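You operate a simulated robot arm through the tools that you are given. There is no shell and no other tool.

Carry out the task below with a simulated robot arm. There is one attempt and no reset: what you move stays moved.

Task
Empty the argon line, switch the welder off, then set 50 amps and wire speed 3.
Fine: at the panel of the tall welder cart; its cylinder valve is closed already: keep the argon test button down till the line is empty, while the welder is still on.

Only the result counts: the job must be done as asked and must still hold three seconds after the hand-in. Knocking over, shifting, dropping, spilling or breaking anything else fails it.

Robot
A 6-joint arm with a two-finger gripper, fixed in place. Base frame: the origin is on the floor under the middle of its stand, x ahead of it, y to its left, z up. Lengths are in mm, angles in degrees, forces in N, time in s.
It reaches about 1298 mm from its shoulder. Its first joint turns from -149.0 to 149.0 degrees. Payload 1.57 kg.
The TCP is the grasp point between the finger pads, 21 mm short of the fingertips. In the tool frame z runs along the fingers and y along their closing line. The gripper opens to 70 mm; its body begins 50 mm behind the TCP.
Orientation is that of the tool frame in the base frame, as a unit quaternion [x, y, z, w]. With the fingers straight down and closing along the base's y, the tool's x points along the base's -x, its y along +y and its z along -z.

Tools
- The arm moves only by the tool play_rows. Its argument "series" is one flat list of numbers, 7 for each row, row after row: the shift along the tool's x, y, z in units of 40 mm (1.0 is 40 mm), then the turn, a rotation vector about the tool's x, y, z in units of 6 degrees (1.0 is 6 degrees), then the gripper command, from -1 (fully open) to 1 (shut), values between in proportion. In form: [x, y, z, rx, ry, rz, fingers, x, y, z, rx, ry, rz, fingers, ...]. A call has 1 to 20 rows; each row shifts and turns the commanded pose from where the row before left it, along the tool's axes as they then stand. A call with a number of a shift or a turn outside -1 to 1 is refused whole. Rows are played at 5 a second. More than 50 mm and 8.6 degrees between two rows, or a gripper value outside its range, and nothing of the call is played. Where a pose cannot be reached the arm comes as near as it can. A force on the tool above 40 N (or 10 N above the force at the start of the call, whichever is more), or a blocked arm, ends the call early, and 0.2 s more pass. The fingers move at their own pace (about 64.8 mm/s each) and stop on an object; they squeeze with about 30 N. The grip force told is the motor's: it shows also when the fingers shut on nothing. Time passes only in rows, and 0.2 s behind the last, so rows that do not move let the fingers close. The reply holds the time, the measured pose of the TCP, the force on the tool along the base axes, the opening and the grip force, in the units named above and with some noise, with the torque about the TCP (base axes, N m) and any sound that the robot's microphone picked up, and new pictures: "pictures" is both (left out), scene, wrist or none.
- Cameras (640 x 400 px; columns grow to the right, rows downward): "scene" is fixed at [48.8, 501.8, 1415.6]; the picture's right is [0.97, -0.25, 0.00], its down [-0.19, -0.74, -0.65] and it looks along [0.16, 0.63, -0.76] (base axes); focal length 365 px, centre (320, 200). "wrist" rides on the gripper at [79, 4, -81] in the tool frame; the picture's right is [-0.05, 1.00, 0.00], its down [-0.67, -0.04, -0.74] and it looks along [-0.74, -0.04, 0.67] (tool axes); focal length 256 px, centre (320, 200). There is no depth. A picture from a camera that has moved, and an enlarged one, comes with that camera's place and axes in the base frame and with its lens.
- slide_trunk(by): slides the trunk up (or, below 0, down) by that many mm; the arm rides with it, the base frame stays. It gives what a move gives, with no picture.
- zoom(camera, box): a new picture of the part [left, top, right, bottom] of that camera's present view, enlarged. The clock stands still meanwhile.
- job_done(): hands the job in; it is judged then, once.

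Nothing tells you positions but the pictures and the camera data. Unless the task says otherwise, let go and move clear before handing in.

The tools are called after "Request:" as name(argument=value, ...) on one line, values as JSON. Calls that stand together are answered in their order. play_rows: Moves the arm, as the interface text tells. Its arguments: {"type":"object","properties":{"series":{"type":"array"},"pictures":{"type":"string","enum":["both","scene","wrist","none"]}},"required":["series"]} The other tools are called the same way: slide_trunk (by) moves the trunk up or down; zoom (camera, box) takes an enlarged picture of a part of a camera's view; job_done () hands the job in.

At the start:

```text
t: 0.0
tcp_pos: [180.0, 706.9, 1109.1]
tool_rot: [0.0, 1.0, -0.001, 0.001]
wrist_force: [0.2, 0.0, 0.1]
wrist_torque: [0.04, 0.02, 0.01]
width: 70.0
grip_force: 0.0
trunk travel left (down, up): [-791.0, 179.0]
```

scene: 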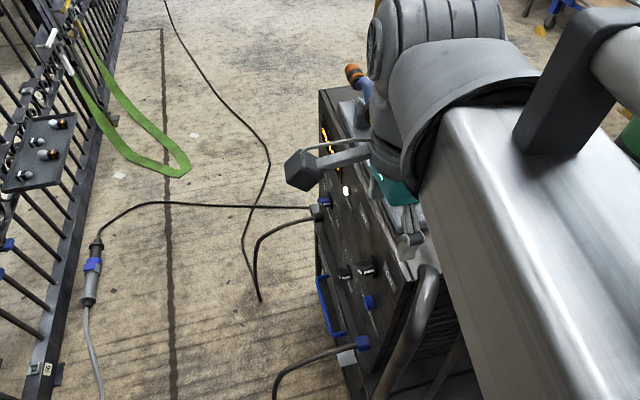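
wrist: 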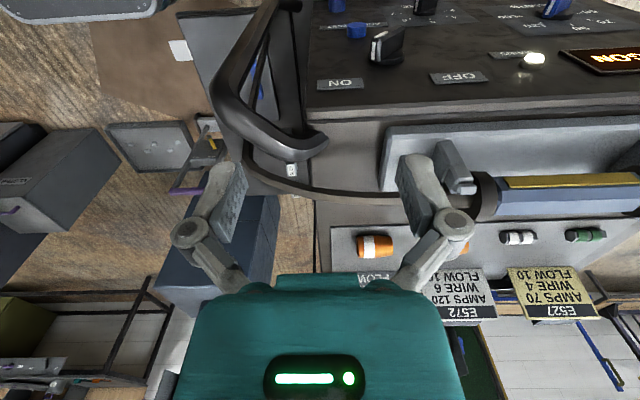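

I see the welder cart's panel below the arm, seen upside down by the wrist camera, with ON/OFF labels, knobs, and a lit display. I'll enlarge the views first to learn the panel before moving.

Request:
zoom(camera="wrist", box=[280, 0, 640, 225])

Request:
zoom(camera="scene", box=[260, 60, 480, 400])

Request:
zoom(camera="wrist", box=[300, 200, 640, 400])

```text
1.78 times, centred on (460, 112) of wrist
camera zoom: at [100.5, 711.6, 1190.8], right [0.05, 1.0, 0.0], down [0.67, -0.04, 0.74], along [0.74, -0.04, -0.67], focal length 455 px, centre (71, 356)
```

zoom: 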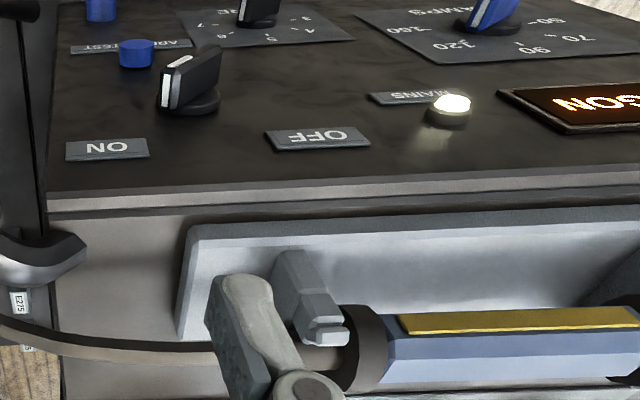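

```text
1.18 times, centred on (370, 230) of scene
camera zoom: at [48.8, 501.8, 1415.6], right [0.97, -0.25, 0.0], down [-0.19, -0.74, -0.65], along [0.16, 0.63, -0.76], focal length 430 px, centre (261, 165)
```

zoom: 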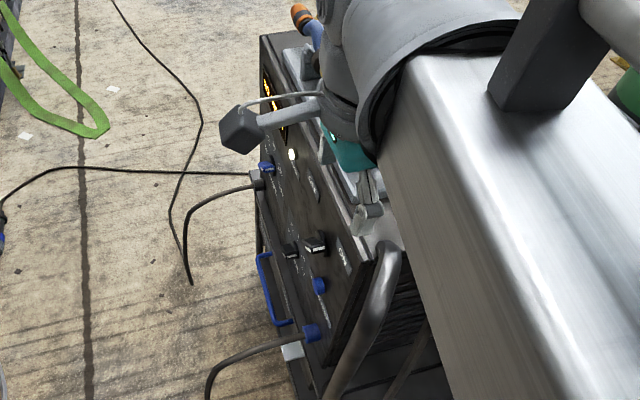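

```text
1.88 times, centred on (470, 300) of wrist
camera zoom: at [100.5, 711.6, 1190.8], right [0.05, 1.0, 0.0], down [0.67, -0.04, 0.74], along [0.74, -0.04, -0.67], focal length 482 px, centre (38, 12)
```

zoom: 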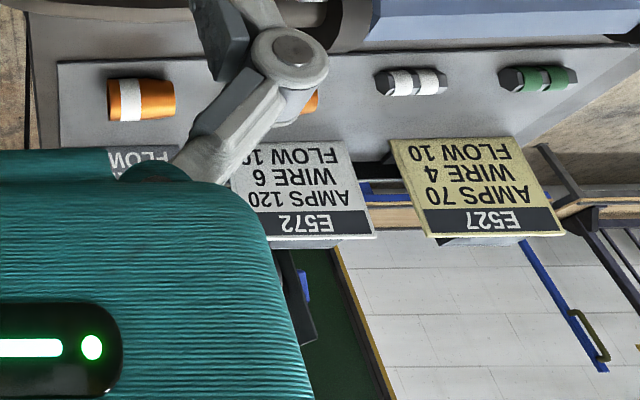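

The panel seems to be a vertical face at about x≈206 facing -x, from about y≈690 towards larger y, with its top at z≈985. I'll back the hand away (-x) and up a little so the wrist camera sees the whole panel.

Request:
play_rows(series=[1, 0.4, -0.5, 0, 0, 0, -1, 1, 0.4, -0.5, 0, 0, 0, -1, 1, 0.4, -0.5, 0, 0, 0, -1, 1, 0.4, -0.5, 0, 0, 0, -1, 1, 0.4, -0.5, 0, 0, 0, -1], pictures="both")

```text
t: 1.2
tcp_pos: [-20.6, 787.5, 1109.7]
tool_rot: [0.0, 1.0, 0.0, 0.0]
wrist_force: [-0.4, -0.1, -0.7]
wrist_torque: [0.01, 0.03, 0.02]
width: 69.9
grip_force: 0.1
out of reach, approached as far as the arm can: row 1, 2, 3, 4, 5
trunk travel left (down, up): [-791.0, 179.0]
camera wrist: at [-99.5, 793.1, 1190.6], right [0.05, 1.0, 0.0], down [0.67, -0.04, 0.75], along [0.74, -0.04, -0.67], focal length 256 px, centre (320, 200)
```

scene: 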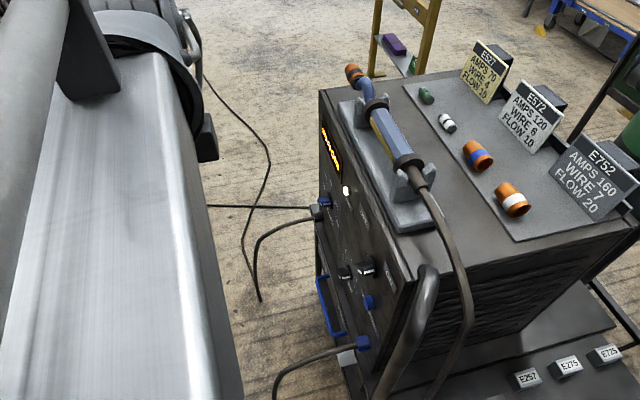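
wrist: 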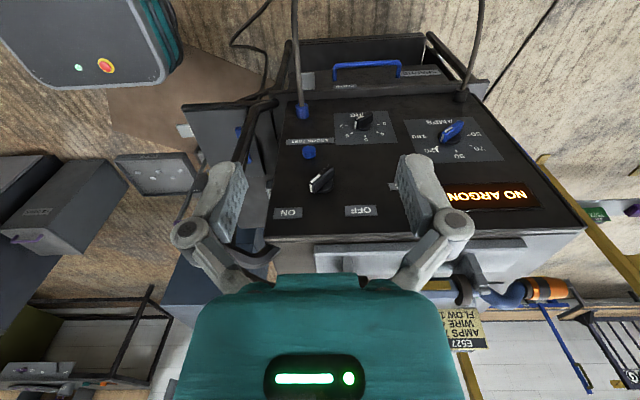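

The panel is now in full view: display, mains switch pointing somewhere near ON, wire and amps knobs, and the argon test button. I'll enlarge it.

Request:
zoom(camera="wrist", box=[260, 80, 420, 220])

Request:
zoom(camera="wrist", box=[380, 80, 540, 220])

Request:
zoom(camera="wrist", box=[180, 0, 500, 200])

Request:
zoom(camera="scene", box=[300, 80, 440, 400])

```text
2.86 times, centred on (340, 150) of wrist
camera zoom: at [-99.5, 793.1, 1190.6], right [0.05, 1.0, 0.0], down [0.67, -0.04, 0.75], along [0.74, -0.04, -0.67], focal length 731 px, centre (263, 343)
```

zoom: 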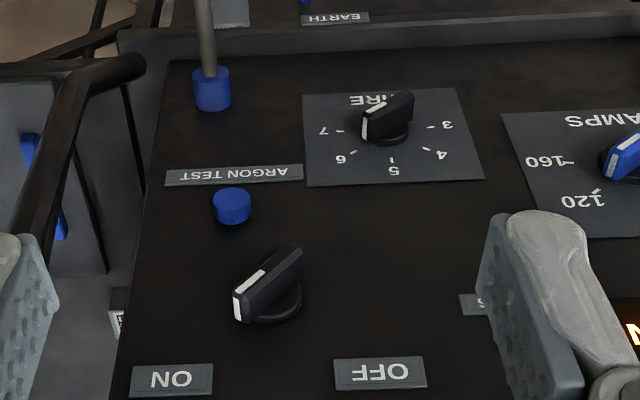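

```text
2.86 times, centred on (460, 150) of wrist
camera zoom: at [-99.5, 793.1, 1190.6], right [0.05, 1.0, 0.0], down [0.67, -0.04, 0.75], along [0.74, -0.04, -0.67], focal length 731 px, centre (-80, 343)
```

zoom: 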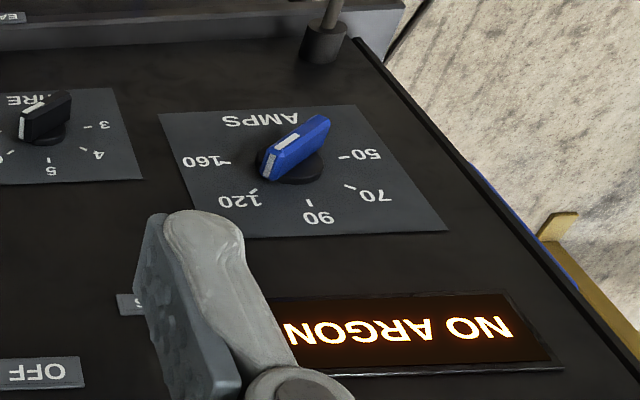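

```text
2.00 times, centred on (340, 100) of wrist
camera zoom: at [-99.5, 793.1, 1190.6], right [0.05, 1.0, 0.0], down [0.67, -0.04, 0.75], along [0.74, -0.04, -0.67], focal length 512 px, centre (280, 400)
```

zoom: 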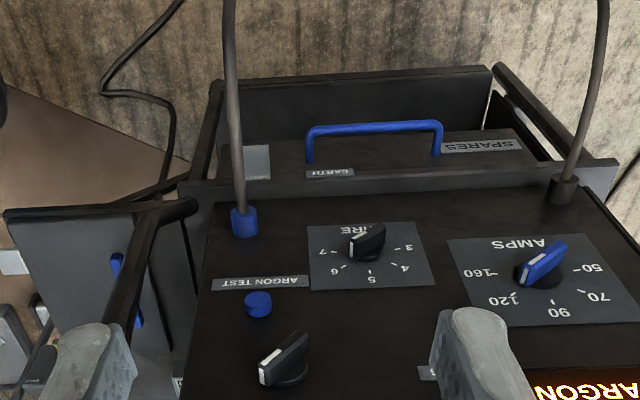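

```text
1.25 times, centred on (370, 240) of scene
camera zoom: at [48.8, 501.8, 1415.6], right [0.97, -0.25, 0.0], down [-0.19, -0.74, -0.65], along [0.16, 0.63, -0.76], focal length 457 px, centre (258, 150)
```

zoom: 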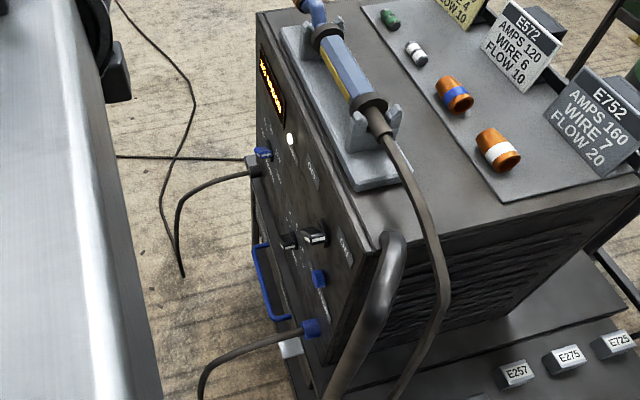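

The dials read (seen upright, +y is to the left): mains at ON (1:30), WIRE at about 6, AMPS at about 120, and 50 and 3 are both at 9 o'clock. I'll lower the hand in front of the panel and start swinging the fingers to point at the panel (+x) with the camera on top.

Request:
play_rows(series=[0.5, 0, 1, 0, 0, 0, -1, 0.5, 0, 1, 0, 0, 0, -1, 0.5, 0, 1, 0, 0, 0, -1, 0, 0, 0, -0.7, 0, 0.7, -1, 0, 0, 0, -0.7, 0, 0.7, -1, 0, 0, 0, -0.7, 0, 0.7, -1, 0, 0, 0, -0.7, 0, 0.7, -1, 0, 0, 0, -0.7, 0, 0.7, -1], pictures="both")

```text
t: 3.0
tcp_pos: [-80.5, 787.9, 1122.0]
tool_rot: [0.182, 0.966, 0.182, 0.0]
wrist_force: [-0.2, 0.1, -0.4]
wrist_torque: [0.02, 0.0, 0.0]
width: 70.3
grip_force: 0.0
out of reach, approached as far as the arm can: row 1, 2, 3, 6, 7, 8
trunk travel left (down, up): [-791.0, 179.0]
camera wrist: at [-158.2, 790.3, 1204.5], right [0.4, 0.85, 0.35], down [0.56, -0.53, 0.64], along [0.72, -0.06, -0.69], focal length 256 px, centre (320, 200)
```

scene: 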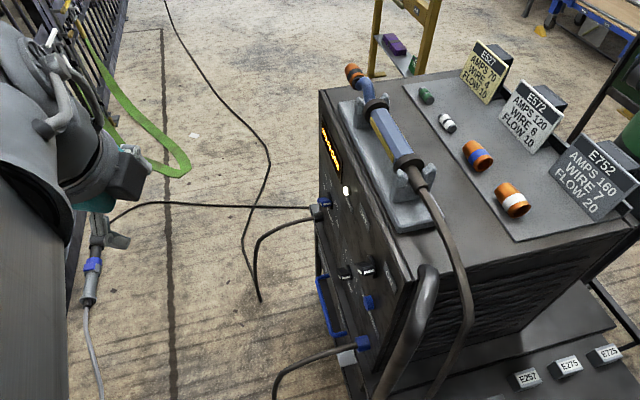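
wrist: 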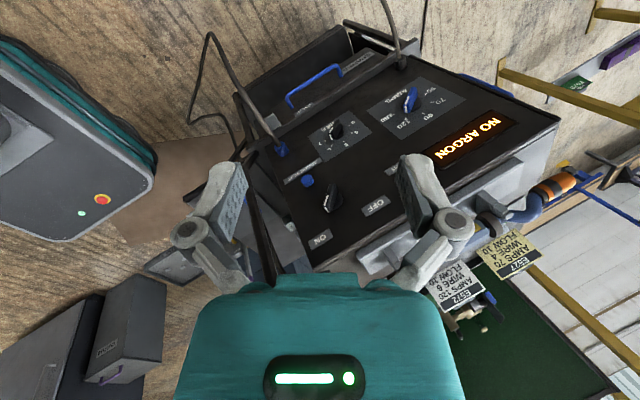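

Height changes with the arm alone are being refused here, so I'll use the trunk to lower the hand; the space below and in front of the panel looks free.

Request:
slide_trunk(by=-150)

```text
t: 4.8
tcp_pos: [-80.8, 786.6, 971.6]
tool_rot: [0.181, 0.966, 0.182, 0.0]
wrist_force: [-0.9, 0.7, 0.7]
wrist_torque: [0.0, 0.0, 0.0]
width: 69.9
grip_force: 0.1
trunk travel left (down, up): [-641.0, 329.0]
```

The trunk moved cleanly and the hand is at z≈972. I continue swinging the fingers towards +x.

Request:
play_rows(series=[0, 0, 0, -0.7, 0, 0.7, -1, 0, 0, 0, -0.7, 0, 0.7, -1, 0, 0, 0, -0.7, 0, 0.7, -1, 0, 0, 0, -0.7, 0, 0.7, -1, 0, 0, 0, -0.7, 0, 0.7, -1], pictures="both")

```text
t: 6.0
tcp_pos: [-80.2, 787.3, 1004.5]
tool_rot: [0.351, 0.868, 0.35, 0.001]
wrist_force: [0.6, -0.2, -0.6]
wrist_torque: [-0.01, -0.01, 0.06]
width: 69.9
grip_force: 0.1
out of reach, approached as far as the arm can: row 1, 2, 3, 4, 5
trunk travel left (down, up): [-641.0, 329.0]
camera wrist: at [-156.7, 788.7, 1088.6], right [0.65, 0.48, 0.59], down [0.3, -0.88, 0.38], along [0.7, -0.07, -0.71], focal length 256 px, centre (320, 200)
```

scene: 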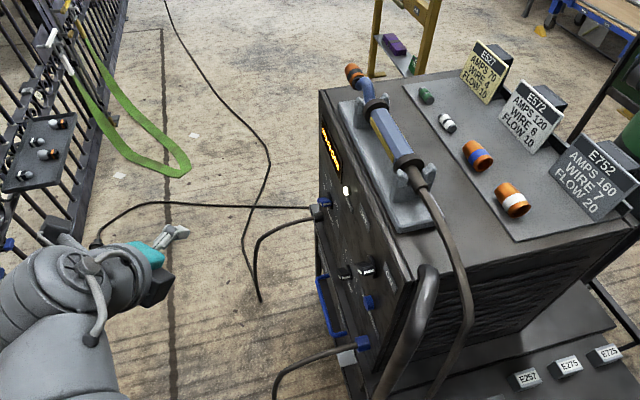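
wrist: 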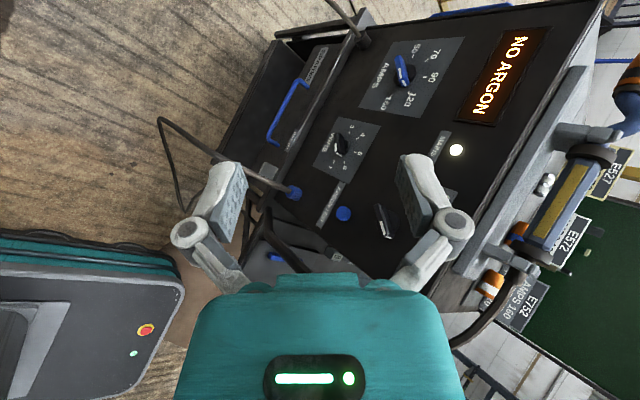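

I now understand the arm: its wrist height is fixed relative to the trunk (about 178 mm from the TCP), so height comes only from the trunk while x, y and orientation are free. I'll finish the swing so the fingers point along +x with the camera on top.

Request:
play_rows(series=[0, 0, 0, -0.707, 0, 0.707, -1, 0, 0, 0, -0.707, 0, 0.707, -1, 0, 0, 0, -0.707, 0, 0.707, -1, 0, 0, 0, -0.707, 0, 0.707, -1, 0, 0, 0, -0.707, 0, 0.707, -1, 0, 0, 0, -0.707, 0, 0.707, -1, 0, 0, 0, -0.707, 0, 0.707, -1, 0, 0, 0, -0.707, 0, 0.707, -1, 0, 0, 0, -0.707, 0, 0.707, -1, 0, 0, 0, -0.707, 0, 0.707, -1], pictures="both")

```text
t: 8.2
tcp_pos: [-79.2, 787.6, 1023.0]
tool_rot: [0.412, 0.813, 0.411, 0.001]
wrist_force: [0.2, 0.3, 0.7]
wrist_torque: [0.01, 0.04, -0.02]
width: 69.8
grip_force: 0.0
out of reach, approached as far as the arm can: row 1, 2, 3, 4, 5, 6, 7, 8, 9, 10
trunk travel left (down, up): [-641.0, 329.0]
camera wrist: at [-156.1, 788.0, 1106.1], right [0.7, 0.28, 0.65], down [0.16, -0.96, 0.24], along [0.69, -0.07, -0.72], focal length 256 px, centre (320, 200)
```

scene: 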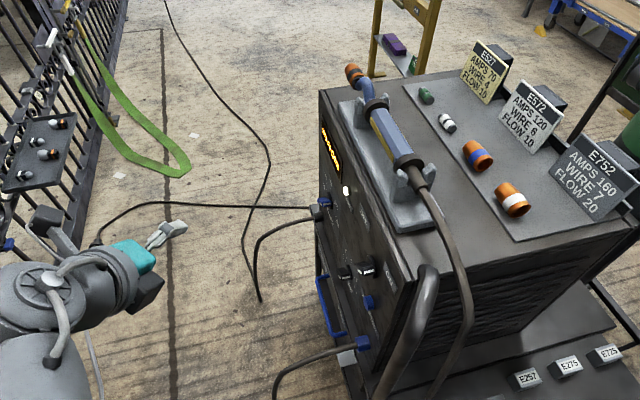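
wrist: 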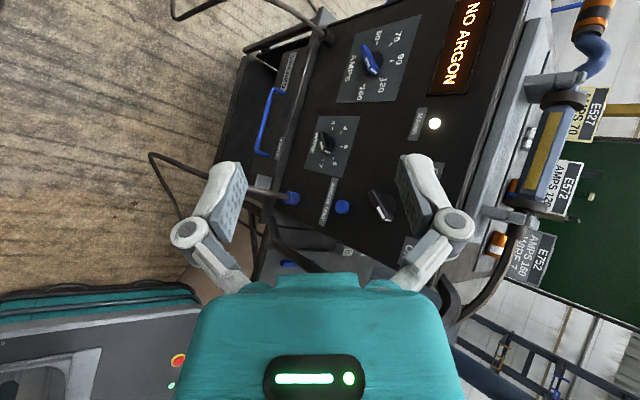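

The rotation stalled at about 71°, which suggests a wrist joint limit. I'll look closer at the wrist structure before choosing another way round.

Request:
zoom(camera="scene", box=[0, 180, 240, 400])

```text
1.82 times, centred on (120, 290) of scene
camera zoom: at [48.8, 501.8, 1415.6], right [0.97, -0.25, 0.0], down [-0.19, -0.74, -0.65], along [0.16, 0.63, -0.76], focal length 664 px, centre (684, 36)
```

zoom: 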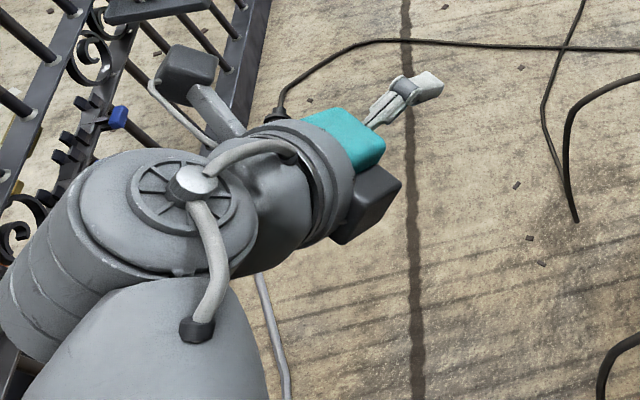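

The forearm seems to run horizontally along +y with a three-axis wrist at its end. I'll test which joint is at its limit with a small pure roll about the tool axis.

Request:
play_rows(series=[0, 0, 0, 0, 0, 1, -1, 0, 0, 0, 0, 0, 1, -1, 0, 0, 0, 0, 0, 1, -1], pictures="none")

```text
t: 8.9
tcp_pos: [-41.8, 797.6, 1019.4]
tool_rot: [0.455, 0.797, 0.395, -0.037]
wrist_force: [0.8, 0.0, 0.2]
wrist_torque: [0.0, 0.04, 0.01]
width: 70.1
grip_force: 0.0
out of reach, approached as far as the arm can: row 1, 2, 3
trunk travel left (down, up): [-641.0, 329.0]
```

The roll is at its positive limit, so I'll swing the hand the other way: pointing +x with the camera underneath first (rolling back off the limit), pivoting about the wrist centre.

Request:
play_rows(series=[-0.325, 0.0355, -0.012, -0.05, -0.7, -0.713, -1, -0.325, 0.0355, -0.012, -0.05, -0.7, -0.713, -1, -0.325, 0.0355, -0.012, -0.05, -0.7, -0.713, -1, -0.325, 0.0355, -0.012, -0.05, -0.7, -0.713, -1, -0.325, 0.0355, -0.012, -0.05, -0.7, -0.713, -1, -0.325, 0.0355, -0.012, -0.05, -0.7, -0.713, -1, -0.325, 0.0355, -0.012, -0.05, -0.7, -0.713, -1, -0.325, 0.0355, -0.012, -0.05, -0.7, -0.713, -1, -0.325, 0.0355, -0.012, -0.05, -0.7, -0.713, -1, -0.325, 0.0355, -0.012, -0.05, -0.7, -0.713, -1], pictures="both")

```text
t: 11.2
tcp_pos: [45.1, 707.8, 1037.1]
tool_rot: [0.248, 0.855, 0.216, 0.401]
wrist_force: [-0.6, 0.1, 0.4]
wrist_torque: [0.01, 0.0, -0.01]
width: 70.0
grip_force: 0.0
trunk travel left (down, up): [-641.0, 329.0]
camera wrist: at [-61.4, 745.7, 1040.8], right [0.28, 0.75, 0.6], down [-0.23, -0.55, 0.8], along [0.93, -0.36, 0.02], focal length 256 px, centre (320, 200)
```

scene: 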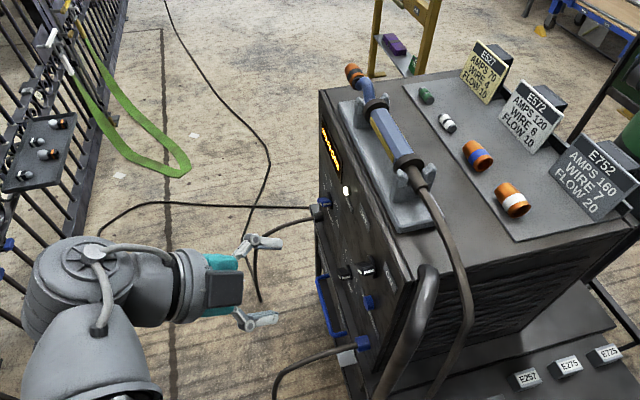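
wrist: 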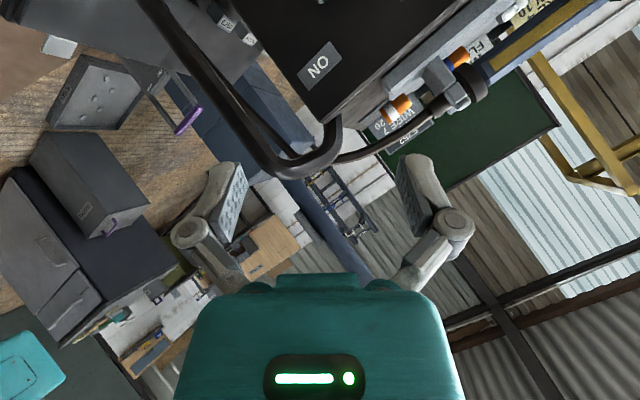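

The pivot works without any reach complaint, confirming the model. I'll finish it.

Request:
play_rows(series=[-0.325, 0.0355, -0.012, -0.05, -0.7, -0.713, -1, -0.325, 0.0355, -0.012, -0.05, -0.7, -0.713, -1, -0.325, 0.0355, -0.012, -0.05, -0.7, -0.713, -1, -0.325, 0.0355, -0.012, -0.05, -0.7, -0.713, -1, -0.325, 0.0355, -0.012, -0.05, -0.7, -0.713, -1, -0.325, 0.0355, -0.012, -0.05, -0.7, -0.713, -1, -0.325, 0.0355, -0.012, -0.05, -0.7, -0.713, -1, -0.325, 0.0355, -0.012, -0.05, -0.7, -0.713, -1, -0.325, 0.0355, -0.012, -0.05, -0.7, -0.713, -1], pictures="both")

```text
t: 13.2
tcp_pos: [82.3, 678.1, 1144.1]
tool_rot: [0.003, 0.711, 0.004, 0.704]
wrist_force: [0.0, 0.2, -1.3]
wrist_torque: [0.04, -0.02, 0.02]
width: 69.9
grip_force: 0.0
out of reach, approached as far as the arm can: row 7
trunk travel left (down, up): [-641.0, 329.0]
camera wrist: at [0.6, 684.3, 1065.4], right [0.0, 1.0, 0.06], down [-0.74, -0.04, 0.67], along [0.67, -0.05, 0.74], focal length 256 px, centre (320, 200)
```

scene: 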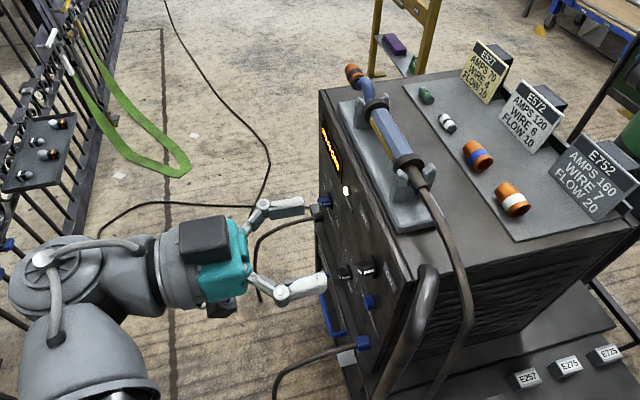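
wrist: 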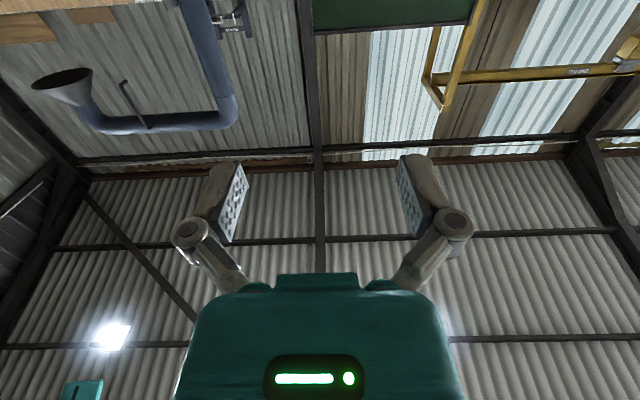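

Fingers now point along +x with the camera below. I'll back off to x≈-80, shift to y≈790, then roll towards camera-on-top to test the roll range and get a good panel view.

Request:
play_rows(series=[0, 0.7, -1, 0, 0, 0, -1, 0, 0.7, -1, 0, 0, 0, -1, 0, 0.7, -1, 0, 0, 0, -1, 0, 0.7, -1, 0, 0, 0, -1, 0, 0, 0, 0, 0, -1, -1, 0, 0, 0, 0, 0, -1, -1, 0, 0, 0, 0, 0, -1, -1, 0, 0, 0, 0, 0, -1, -1, 0, 0, 0, 0, 0, -1, -1, 0, 0, 0, 0, 0, -1, -1, 0, 0, 0, 0, 0, -1, -1, 0, 0, 0, 0, 0, -1, -1, 0, 0, 0, 0, 0, -1, -1, 0, 0, 0, 0, 0, -1, -1, 0, 0, 0, 0, 0, -1, -1, 0, 0, 0, 0, 0, -1, -1, 0, 0, 0, 0, 0, -1, -1, 0, 0, 0, 0, 0, -1, -1, 0, 0, 0, 0, 0, -1, -1], pictures="none")

Request:
play_rows(series=[0, 0, 0, 0, 0, -1, -1, 0, 0, 0, 0, 0, -1, -1, 0, 0, 0, 0, 0, -1, -1, 0, 0, 0, 0, 0, -1, -1, 0, 0, 0, 0, 0, -1, -1, 0, 0, 0, 0, 0, -1, -1, 0, 0, 0, 0, 0, -1, -1, 0, 0, 0, 0, 0, -1, -1, 0, 0, 0, 0, 0, -1, -1, 0, 0, 0, 0, 0, -1, -1, 0, 0, 0, 0, 0, -1, -1, 0, 0, 0, 0, 0, -1, -1, 0, 0, 0, 0, 0, -1, -1, 0, 0, 0, 0, 0, -1, -1, 0, 0, 0, 0, 0, -1, -1], pictures="both")

```text
t: 17.1
tcp_pos: [-78.1, 788.8, 1144.5]
tool_rot: [-0.5, 0.505, -0.496, 0.5]
wrist_force: [-0.1, 0.7, 0.3]
wrist_torque: [-0.02, 0.01, 0.03]
width: 70.0
grip_force: 0.2
trunk travel left (down, up): [-641.0, 329.0]
```

```text
t: 20.4
tcp_pos: [-78.7, 790.5, 1144.0]
tool_rot: [0.709, -0.003, 0.705, -0.002]
wrist_force: [-0.4, 0.3, 0.0]
wrist_torque: [0.0, -0.01, 0.01]
width: 70.1
grip_force: 0.1
trunk travel left (down, up): [-641.0, 329.0]
camera wrist: at [-158.6, 785.9, 1224.2], right [0.0, -1.0, -0.06], down [-0.75, 0.04, -0.66], along [0.66, 0.05, -0.75], focal length 256 px, centre (320, 200)
```

scene: 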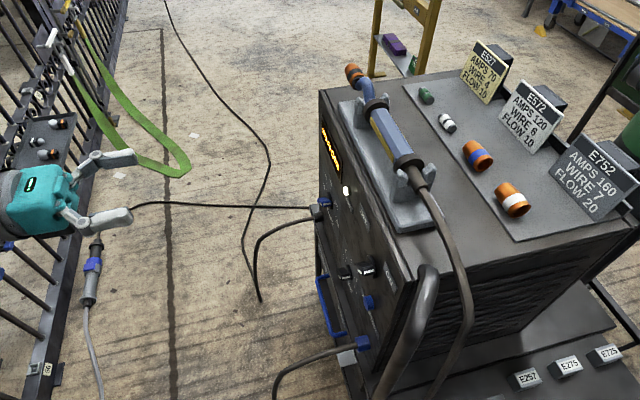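
wrist: 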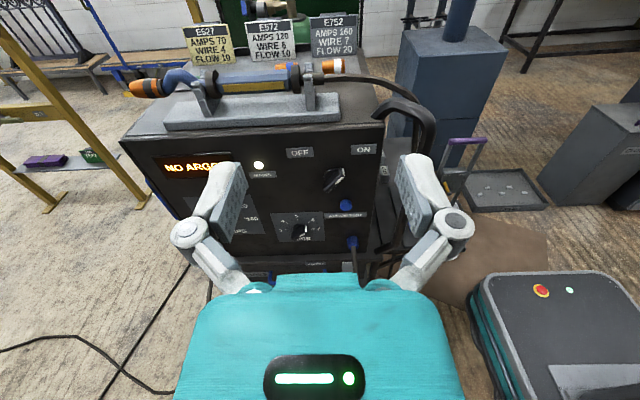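

The hand is now upright (camera on top), pointing at the panel, well clear of it. Next I lower the trunk to bring the hand to panel height in steps.

Request:
slide_trunk(by=-200)

Request:
zoom(camera="wrist", box=[0, 0, 640, 400])

Request:
zoom(camera="scene", box=[0, 0, 640, 400])

```text
t: 22.5
tcp_pos: [-78.9, 789.8, 944.5]
tool_rot: [0.71, -0.003, 0.705, -0.004]
wrist_force: [0.2, 0.1, 0.2]
wrist_torque: [0.01, -0.03, 0.0]
width: 70.0
grip_force: 0.1
trunk travel left (down, up): [-441.0, 529.0]
```

```text
1.00 times, centred on (320, 200) of wrist (not enlarged: the box is as wide or as high as the picture)
camera zoom: at [-158.5, 785.7, 1024.3], right [0.0, -1.0, -0.06], down [-0.75, 0.04, -0.66], along [0.66, 0.05, -0.75], focal length 256 px, centre (320, 200)
```

zoom: 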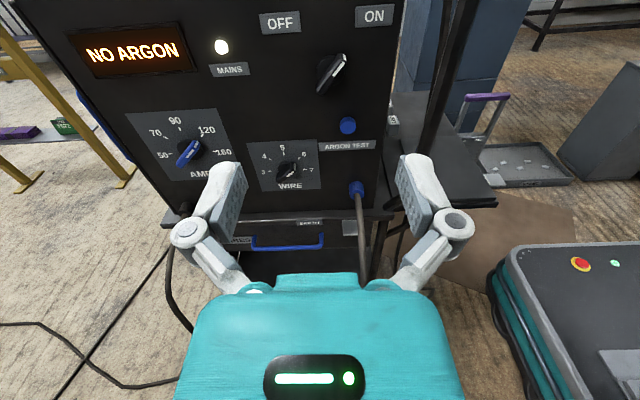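

```text
1.00 times, centred on (320, 200) of scene (not enlarged: the box is as wide or as high as the picture)
camera zoom: at [48.8, 501.8, 1415.6], right [0.97, -0.25, 0.0], down [-0.19, -0.74, -0.65], along [0.16, 0.63, -0.76], focal length 365 px, centre (320, 200)
```

zoom: 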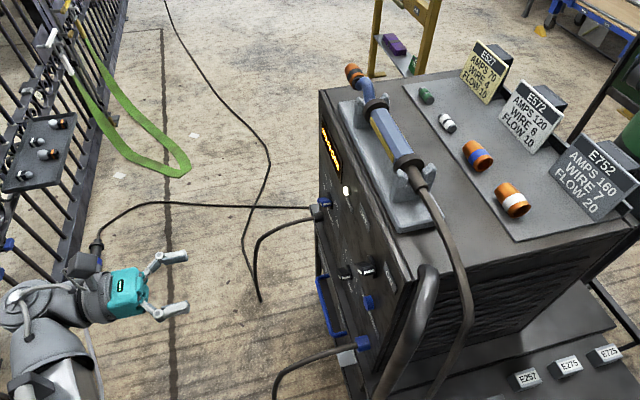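

A clear upright view of the panel. I'll enlarge each control to read the settings and measure positions.

Request:
zoom(camera="wrist", box=[230, 0, 410, 112])

Request:
zoom(camera="wrist", box=[230, 90, 410, 202])

Request:
zoom(camera="wrist", box=[70, 80, 250, 192])

```text
3.56 times, centred on (320, 56) of wrist
camera zoom: at [-158.5, 785.7, 1024.3], right [0.0, -1.0, -0.06], down [-0.75, 0.04, -0.66], along [0.66, 0.05, -0.75], focal length 910 px, centre (320, 712)
```

zoom: 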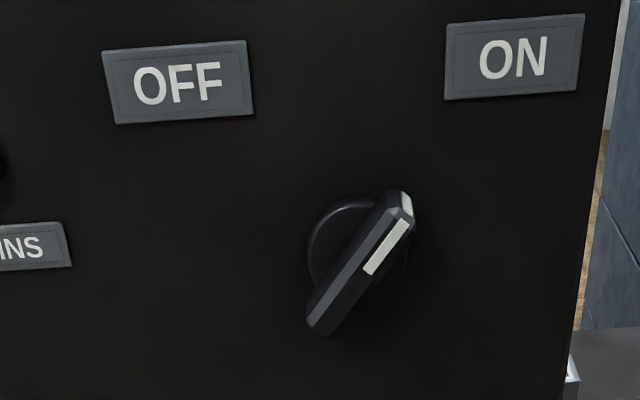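

```text
3.56 times, centred on (320, 146) of wrist
camera zoom: at [-158.5, 785.7, 1024.3], right [0.0, -1.0, -0.06], down [-0.75, 0.04, -0.66], along [0.66, 0.05, -0.75], focal length 910 px, centre (320, 392)
```

zoom: 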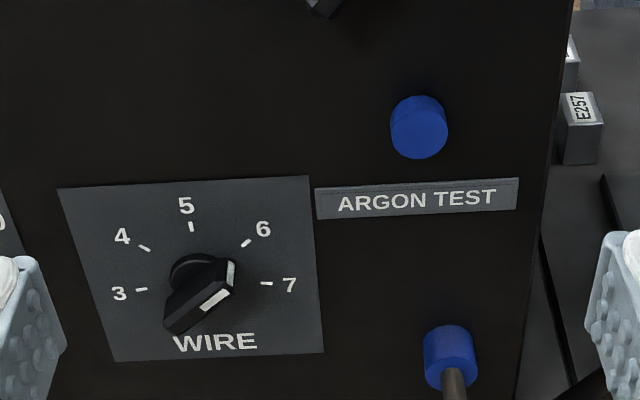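

```text
3.56 times, centred on (160, 136) of wrist
camera zoom: at [-158.5, 785.7, 1024.3], right [0.0, -1.0, -0.06], down [-0.75, 0.04, -0.66], along [0.66, 0.05, -0.75], focal length 910 px, centre (889, 428)
```

zoom: 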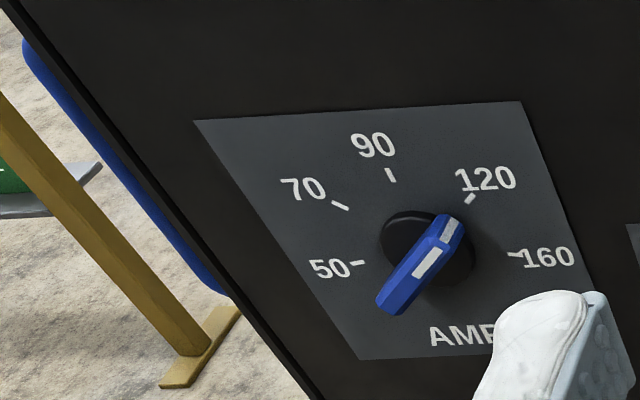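

Readings: mains ON, AMPS 120, WIRE about 6, display "NO ARGON"; the button is at about (y 755, z 797), the switch (783, 882), WIRE (870, 700), AMPS (1033, 753) on a panel near x≈207. I lower to the button's height, close the fingers and approach to x≈120 for a check.

Request:
slide_trunk(by=-147)

Request:
play_rows(series=[0, 0.172, 0.9, 0, 0, 0, 1, 0, 0.172, 0.9, 0, 0, 0, 1, 0, 0.172, 0.9, 0, 0, 0, 1, 0, 0.172, 0.9, 0, 0, 0, 1, 0, 0.172, 0.9, 0, 0, 0, 1], pictures="both")

```text
t: 24.2
tcp_pos: [-78.0, 790.7, 797.4]
tool_rot: [0.71, -0.004, 0.705, -0.003]
wrist_force: [0.0, -0.4, 0.2]
wrist_torque: [0.05, 0.01, 0.05]
width: 69.9
grip_force: 0.0
trunk travel left (down, up): [-294.0, 676.0]
```

```text
t: 25.4
tcp_pos: [101.2, 755.0, 796.7]
tool_rot: [0.71, -0.004, 0.704, -0.004]
wrist_force: [-0.5, 0.5, 0.1]
wrist_torque: [-0.02, 0.01, -0.01]
width: 0.1
grip_force: 28.5
trunk travel left (down, up): [-294.0, 676.0]
camera wrist: at [21.4, 750.9, 877.0], right [0.0, -1.0, -0.06], down [-0.75, 0.04, -0.66], along [0.66, 0.05, -0.75], focal length 256 px, centre (320, 200)
```

scene: 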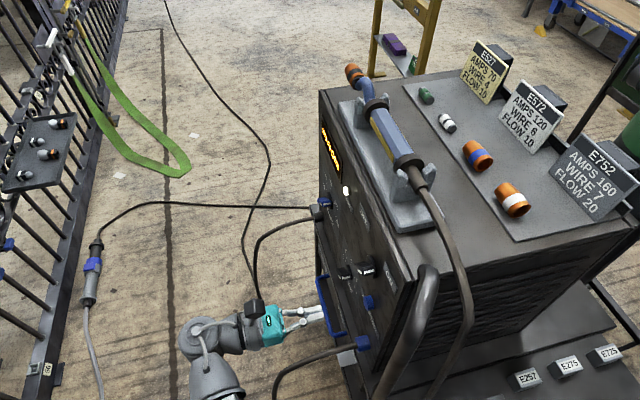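
wrist: 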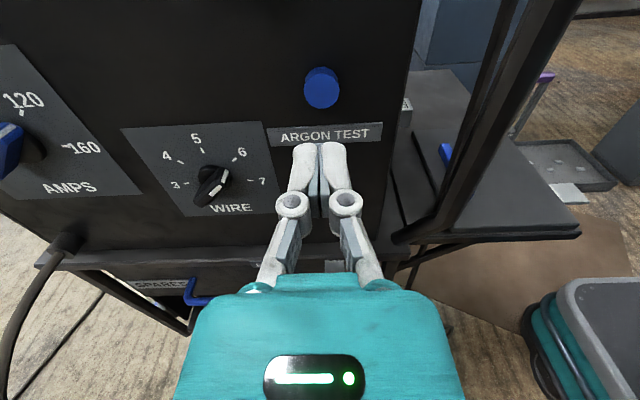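

The button is straight ahead of the closed fingertips. I advance to just short of it, then creep in small steps.

Request:
play_rows(series=[0, 0, 0.85, 0, 0, 0, 1, 0, 0, 0.85, 0, 0, 0, 1, 0, 0, 0.1, 0, 0, 0, 1, 0, 0, 0.1, 0, 0, 0, 1, 0, 0, 0.1, 0, 0, 0, 1], pictures="both")

```text
t: 26.6
tcp_pos: [182.0, 755.7, 797.0]
tool_rot: [0.71, -0.004, 0.704, -0.004]
wrist_force: [-1.2, -0.5, 0.2]
wrist_torque: [-0.01, 0.0, -0.01]
width: 6.0
grip_force: 29.1
trunk travel left (down, up): [-294.0, 676.0]
camera wrist: at [101.5, 751.4, 877.2], right [0.0, -1.0, -0.06], down [-0.75, 0.04, -0.66], along [0.66, 0.05, -0.75], focal length 256 px, centre (320, 200)
```

scene: 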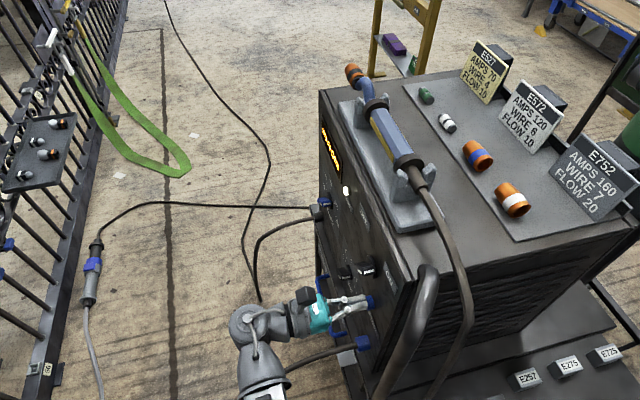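
wrist: 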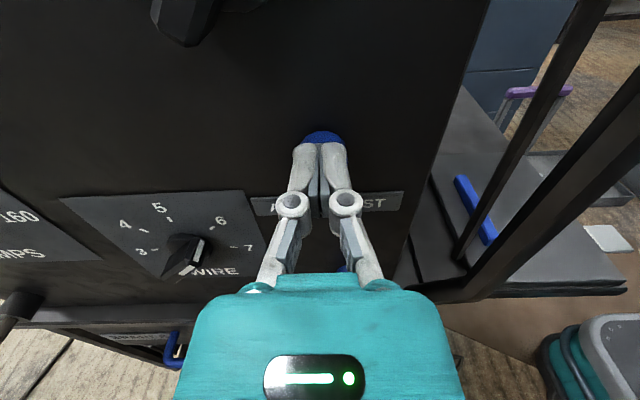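

I'm about at the button: slight force and the finger opening reads 6 mm, so I look closely at the contact.

Request:
zoom(camera="wrist", box=[240, 100, 400, 200])

Request:
zoom(camera="scene", box=[290, 240, 430, 340])

```text
4.00 times, centred on (320, 150) of wrist
camera zoom: at [101.5, 751.4, 877.2], right [0.0, -1.0, -0.06], down [-0.75, 0.04, -0.66], along [0.66, 0.05, -0.75], focal length 1024 px, centre (320, 400)
```

zoom: 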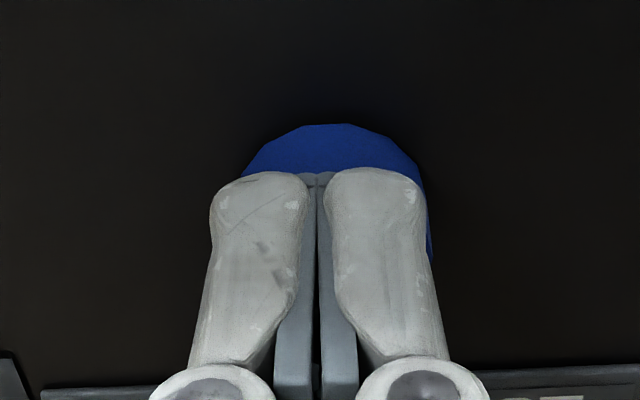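

```text
4.00 times, centred on (360, 290) of scene
camera zoom: at [48.8, 501.8, 1415.6], right [0.97, -0.25, 0.0], down [-0.19, -0.74, -0.65], along [0.16, 0.63, -0.76], focal length 1462 px, centre (160, -160)
```

zoom: 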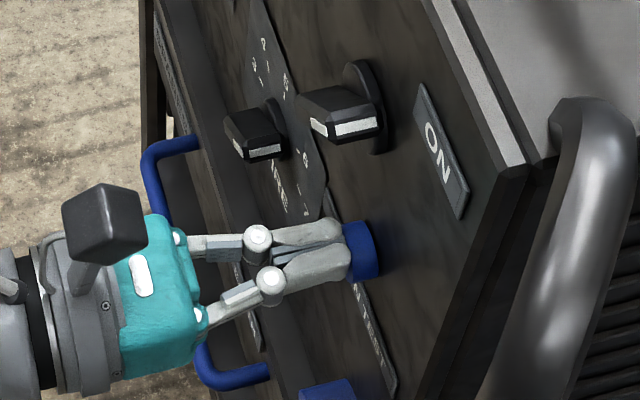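

The fingertips sit on the blue button. I press further in 2 mm steps, watching force and sound.

Request:
play_rows(series=[0, 0, 0.05, 0, 0, 0, 1, 0, 0, 0.05, 0, 0, 0, 1], pictures="none")

```text
t: 27.2
tcp_pos: [185.5, 756.3, 798.4]
tool_rot: [0.71, -0.002, 0.704, -0.004]
wrist_force: [-2.4, 1.3, 0.9]
wrist_torque: [0.03, -0.06, 0.01]
width: 5.9
grip_force: 28.2
trunk travel left (down, up): [-294.0, 676.0]
heard: click
```

A click: the button seems pressed. I hold still and watch the display and listen.

Request:
play_rows(series=[0, 0, 0, 0, 0, 0, 1, 0, 0, 0, 0, 0, 0, 1, 0, 0, 0, 0, 0, 0, 1, 0, 0, 0, 0, 0, 0, 1, 0, 0, 0, 0, 0, 0, 1], pictures="scene")

Request:
zoom(camera="scene", box=[300, 90, 440, 340])

```text
t: 28.4
tcp_pos: [186.0, 755.8, 797.3]
tool_rot: [0.71, -0.003, 0.704, -0.004]
wrist_force: [-3.0, 1.0, 0.1]
wrist_torque: [-0.02, -0.01, 0.01]
width: 6.3
grip_force: 28.6
trunk travel left (down, up): [-294.0, 676.0]
```

scene: 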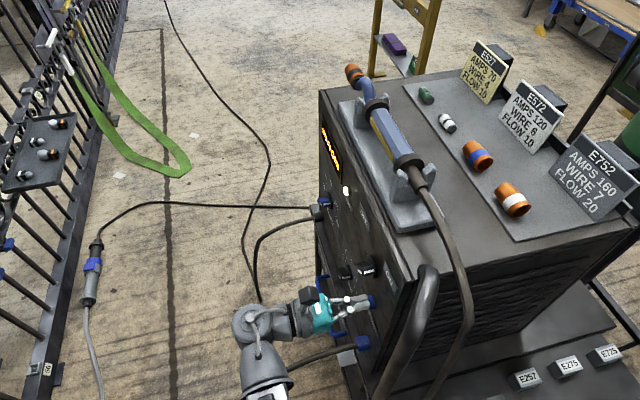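

```text
1.60 times, centred on (370, 215) of scene
camera zoom: at [48.8, 501.8, 1415.6], right [0.97, -0.25, 0.0], down [-0.19, -0.74, -0.65], along [0.16, 0.63, -0.76], focal length 585 px, centre (240, 176)
```

zoom: 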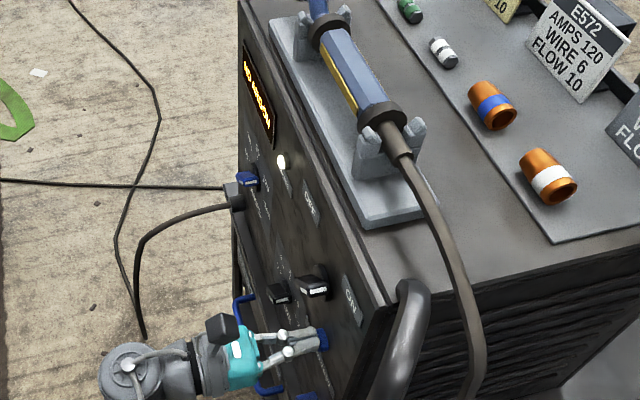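

Request:
zoom(camera="scene", box=[310, 110, 374, 200])

Request:
zoom(camera="scene", box=[330, 270, 420, 330])

```text
4.44 times, centred on (342, 155) of scene
camera zoom: at [48.8, 501.8, 1415.6], right [0.97, -0.25, 0.0], down [-0.19, -0.74, -0.65], along [0.16, 0.63, -0.76], focal length 1624 px, centre (222, 400)
```

zoom: 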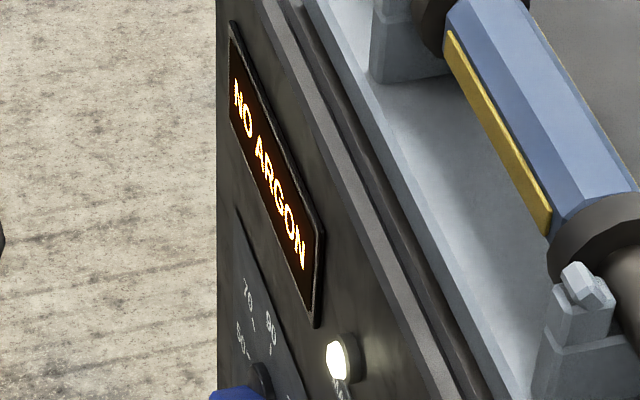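

```text
6.67 times, centred on (375, 300) of scene
camera zoom: at [48.8, 501.8, 1415.6], right [0.97, -0.25, 0.0], down [-0.19, -0.74, -0.65], along [0.16, 0.63, -0.76], focal length 2436 px, centre (-47, -467)
```

zoom: 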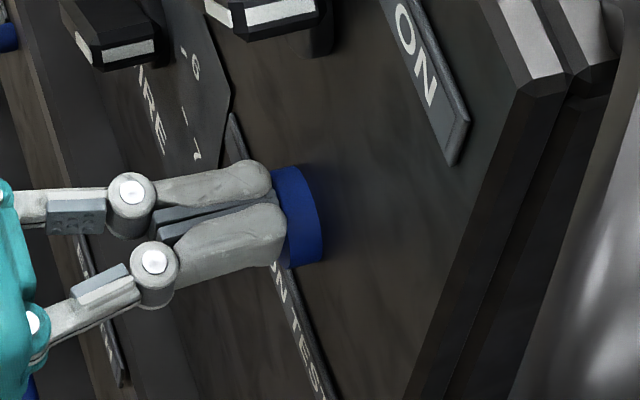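

The button still stands proud and the force is only 3 N, so I press further in small steps until it is firmly down.

Request:
play_rows(series=[0, 0, 0.05, 0, 0, 0, 1, 0, 0, 0.05, 0, 0, 0, 1], pictures="none")

```text
t: 29.0
tcp_pos: [187.8, 756.0, 797.8]
tool_rot: [0.71, -0.003, 0.704, -0.004]
wrist_force: [-19.0, -0.3, -5.6]
wrist_torque: [0.01, 0.12, -0.03]
width: 5.9
grip_force: 28.5
trunk travel left (down, up): [-294.0, 676.0]
```

The button is bottomed out at 19 N. I hold it there and listen.

Request:
play_rows(series=[0, 0, 0, 0, 0, 0, 1, 0, 0, 0, 0, 0, 0, 1, 0, 0, 0, 0, 0, 0, 1, 0, 0, 0, 0, 0, 0, 1, 0, 0, 0, 0, 0, 0, 1, 0, 0, 0, 0, 0, 0, 1, 0, 0, 0, 0, 0, 0, 1, 0, 0, 0, 0, 0, 0, 1, 0, 0, 0, 0, 0, 0, 1, 0, 0, 0, 0, 0, 0, 1], pictures="scene")

Request:
zoom(camera="scene", box=[310, 110, 374, 200])

```text
t: 31.2
tcp_pos: [189.2, 756.8, 797.4]
tool_rot: [0.71, -0.004, 0.705, -0.004]
wrist_force: [-24.2, -2.0, -4.6]
wrist_torque: [0.0, 0.12, -0.05]
width: 6.0
grip_force: 28.7
trunk travel left (down, up): [-294.0, 676.0]
```

scene: 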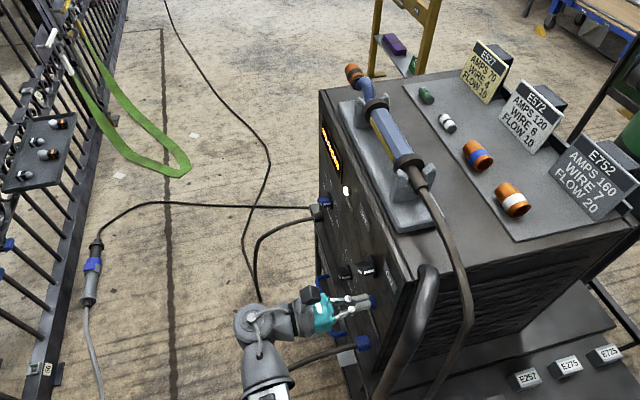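

```text
4.44 times, centred on (342, 155) of scene
camera zoom: at [48.8, 501.8, 1415.6], right [0.97, -0.25, 0.0], down [-0.19, -0.74, -0.65], along [0.16, 0.63, -0.76], focal length 1624 px, centre (222, 400)
```

zoom: 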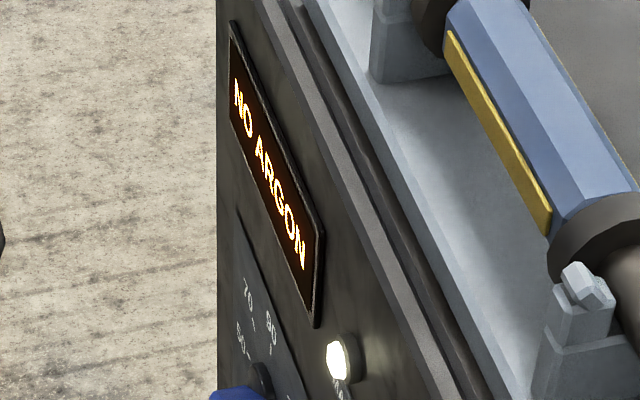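

No change on the display yet. I keep the button held and look for any gauge or other sign of the line emptying.

Request:
play_rows(series=[0, 0, 0, 0, 0, 0, 1, 0, 0, 0, 0, 0, 0, 1, 0, 0, 0, 0, 0, 0, 1, 0, 0, 0, 0, 0, 0, 1, 0, 0, 0, 0, 0, 0, 1, 0, 0, 0, 0, 0, 0, 1, 0, 0, 0, 0, 0, 0, 1, 0, 0, 0, 0, 0, 0, 1, 0, 0, 0, 0, 0, 0, 1, 0, 0, 0, 0, 0, 0, 1, 0, 0, 0, 0, 0, 0, 1, 0, 0, 0, 0, 0, 0, 1, 0, 0, 0, 0, 0, 0, 1, 0, 0, 0, 0, 0, 0, 1, 0, 0, 0, 0, 0, 0, 1, 0, 0, 0, 0, 0, 0, 1, 0, 0, 0, 0, 0, 0, 1, 0, 0, 0, 0, 0, 0, 1, 0, 0, 0, 0, 0, 0, 1, 0, 0, 0, 0, 0, 0, 1], pictures="both")

Request:
zoom(camera="scene", box=[560, 60, 640, 260])

```text
t: 35.4
tcp_pos: [187.7, 754.9, 796.8]
tool_rot: [0.709, -0.004, 0.705, -0.003]
wrist_force: [-24.5, 5.7, 0.9]
wrist_torque: [0.0, 0.0, 0.06]
width: 6.1
grip_force: 28.9
trunk travel left (down, up): [-294.0, 676.0]
camera wrist: at [108.2, 751.2, 877.2], right [0.0, -1.0, -0.06], down [-0.75, 0.04, -0.66], along [0.66, 0.05, -0.75], focal length 256 px, centre (320, 200)
```

scene: 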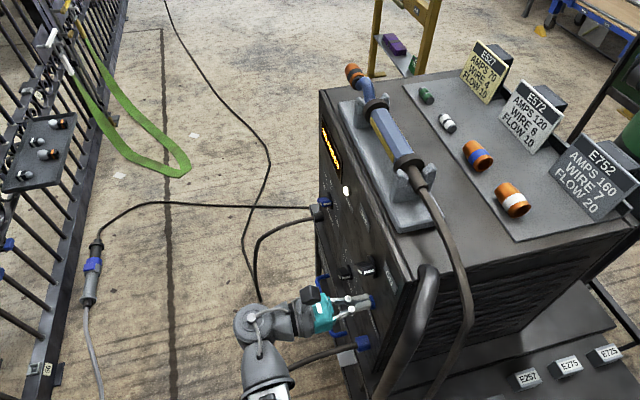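
wrist: 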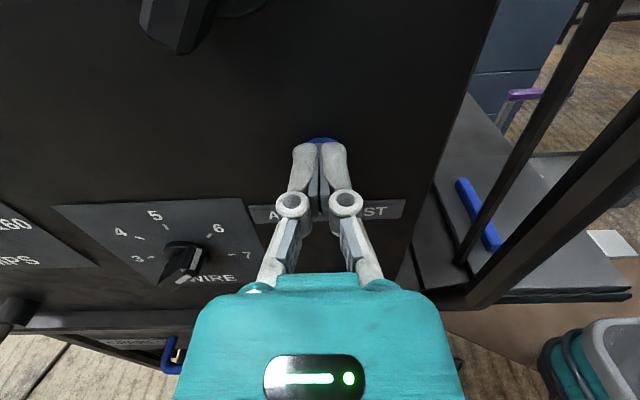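

```text
2.00 times, centred on (600, 160) of scene
camera zoom: at [48.8, 501.8, 1415.6], right [0.97, -0.25, 0.0], down [-0.19, -0.74, -0.65], along [0.16, 0.63, -0.76], focal length 731 px, centre (-240, 280)
```

zoom: 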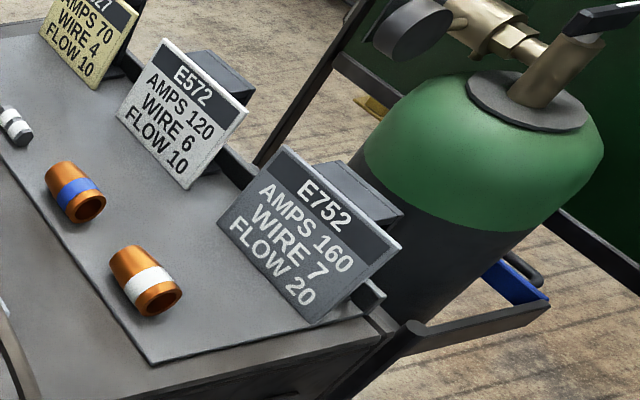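

There is a pressure gauge on the cylinder's regulator; I zoom in on it.

Request:
zoom(camera="scene", box=[584, 40, 640, 90])

Request:
zoom(camera="scene", box=[310, 110, 374, 200])

```text
8.00 times, centred on (612, 65) of scene
camera zoom: at [48.8, 501.8, 1415.6], right [0.97, -0.25, 0.0], down [-0.19, -0.74, -0.65], along [0.16, 0.63, -0.76], focal length 2923 px, centre (-2016, 1280)
```

zoom: 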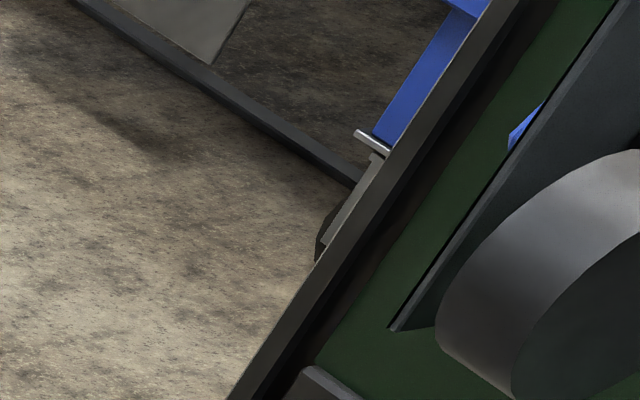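

```text
4.44 times, centred on (342, 155) of scene
camera zoom: at [48.8, 501.8, 1415.6], right [0.97, -0.25, 0.0], down [-0.19, -0.74, -0.65], along [0.16, 0.63, -0.76], focal length 1624 px, centre (222, 400)
```

zoom: 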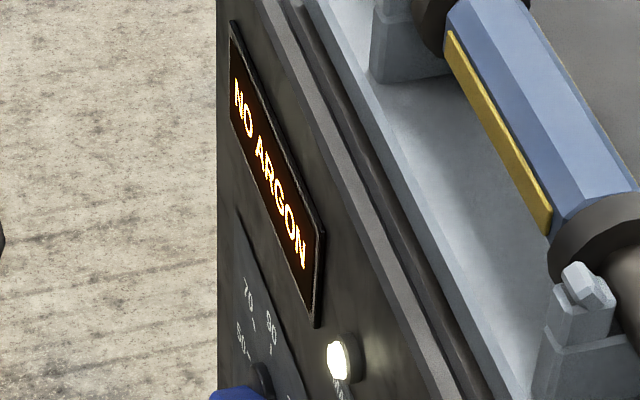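

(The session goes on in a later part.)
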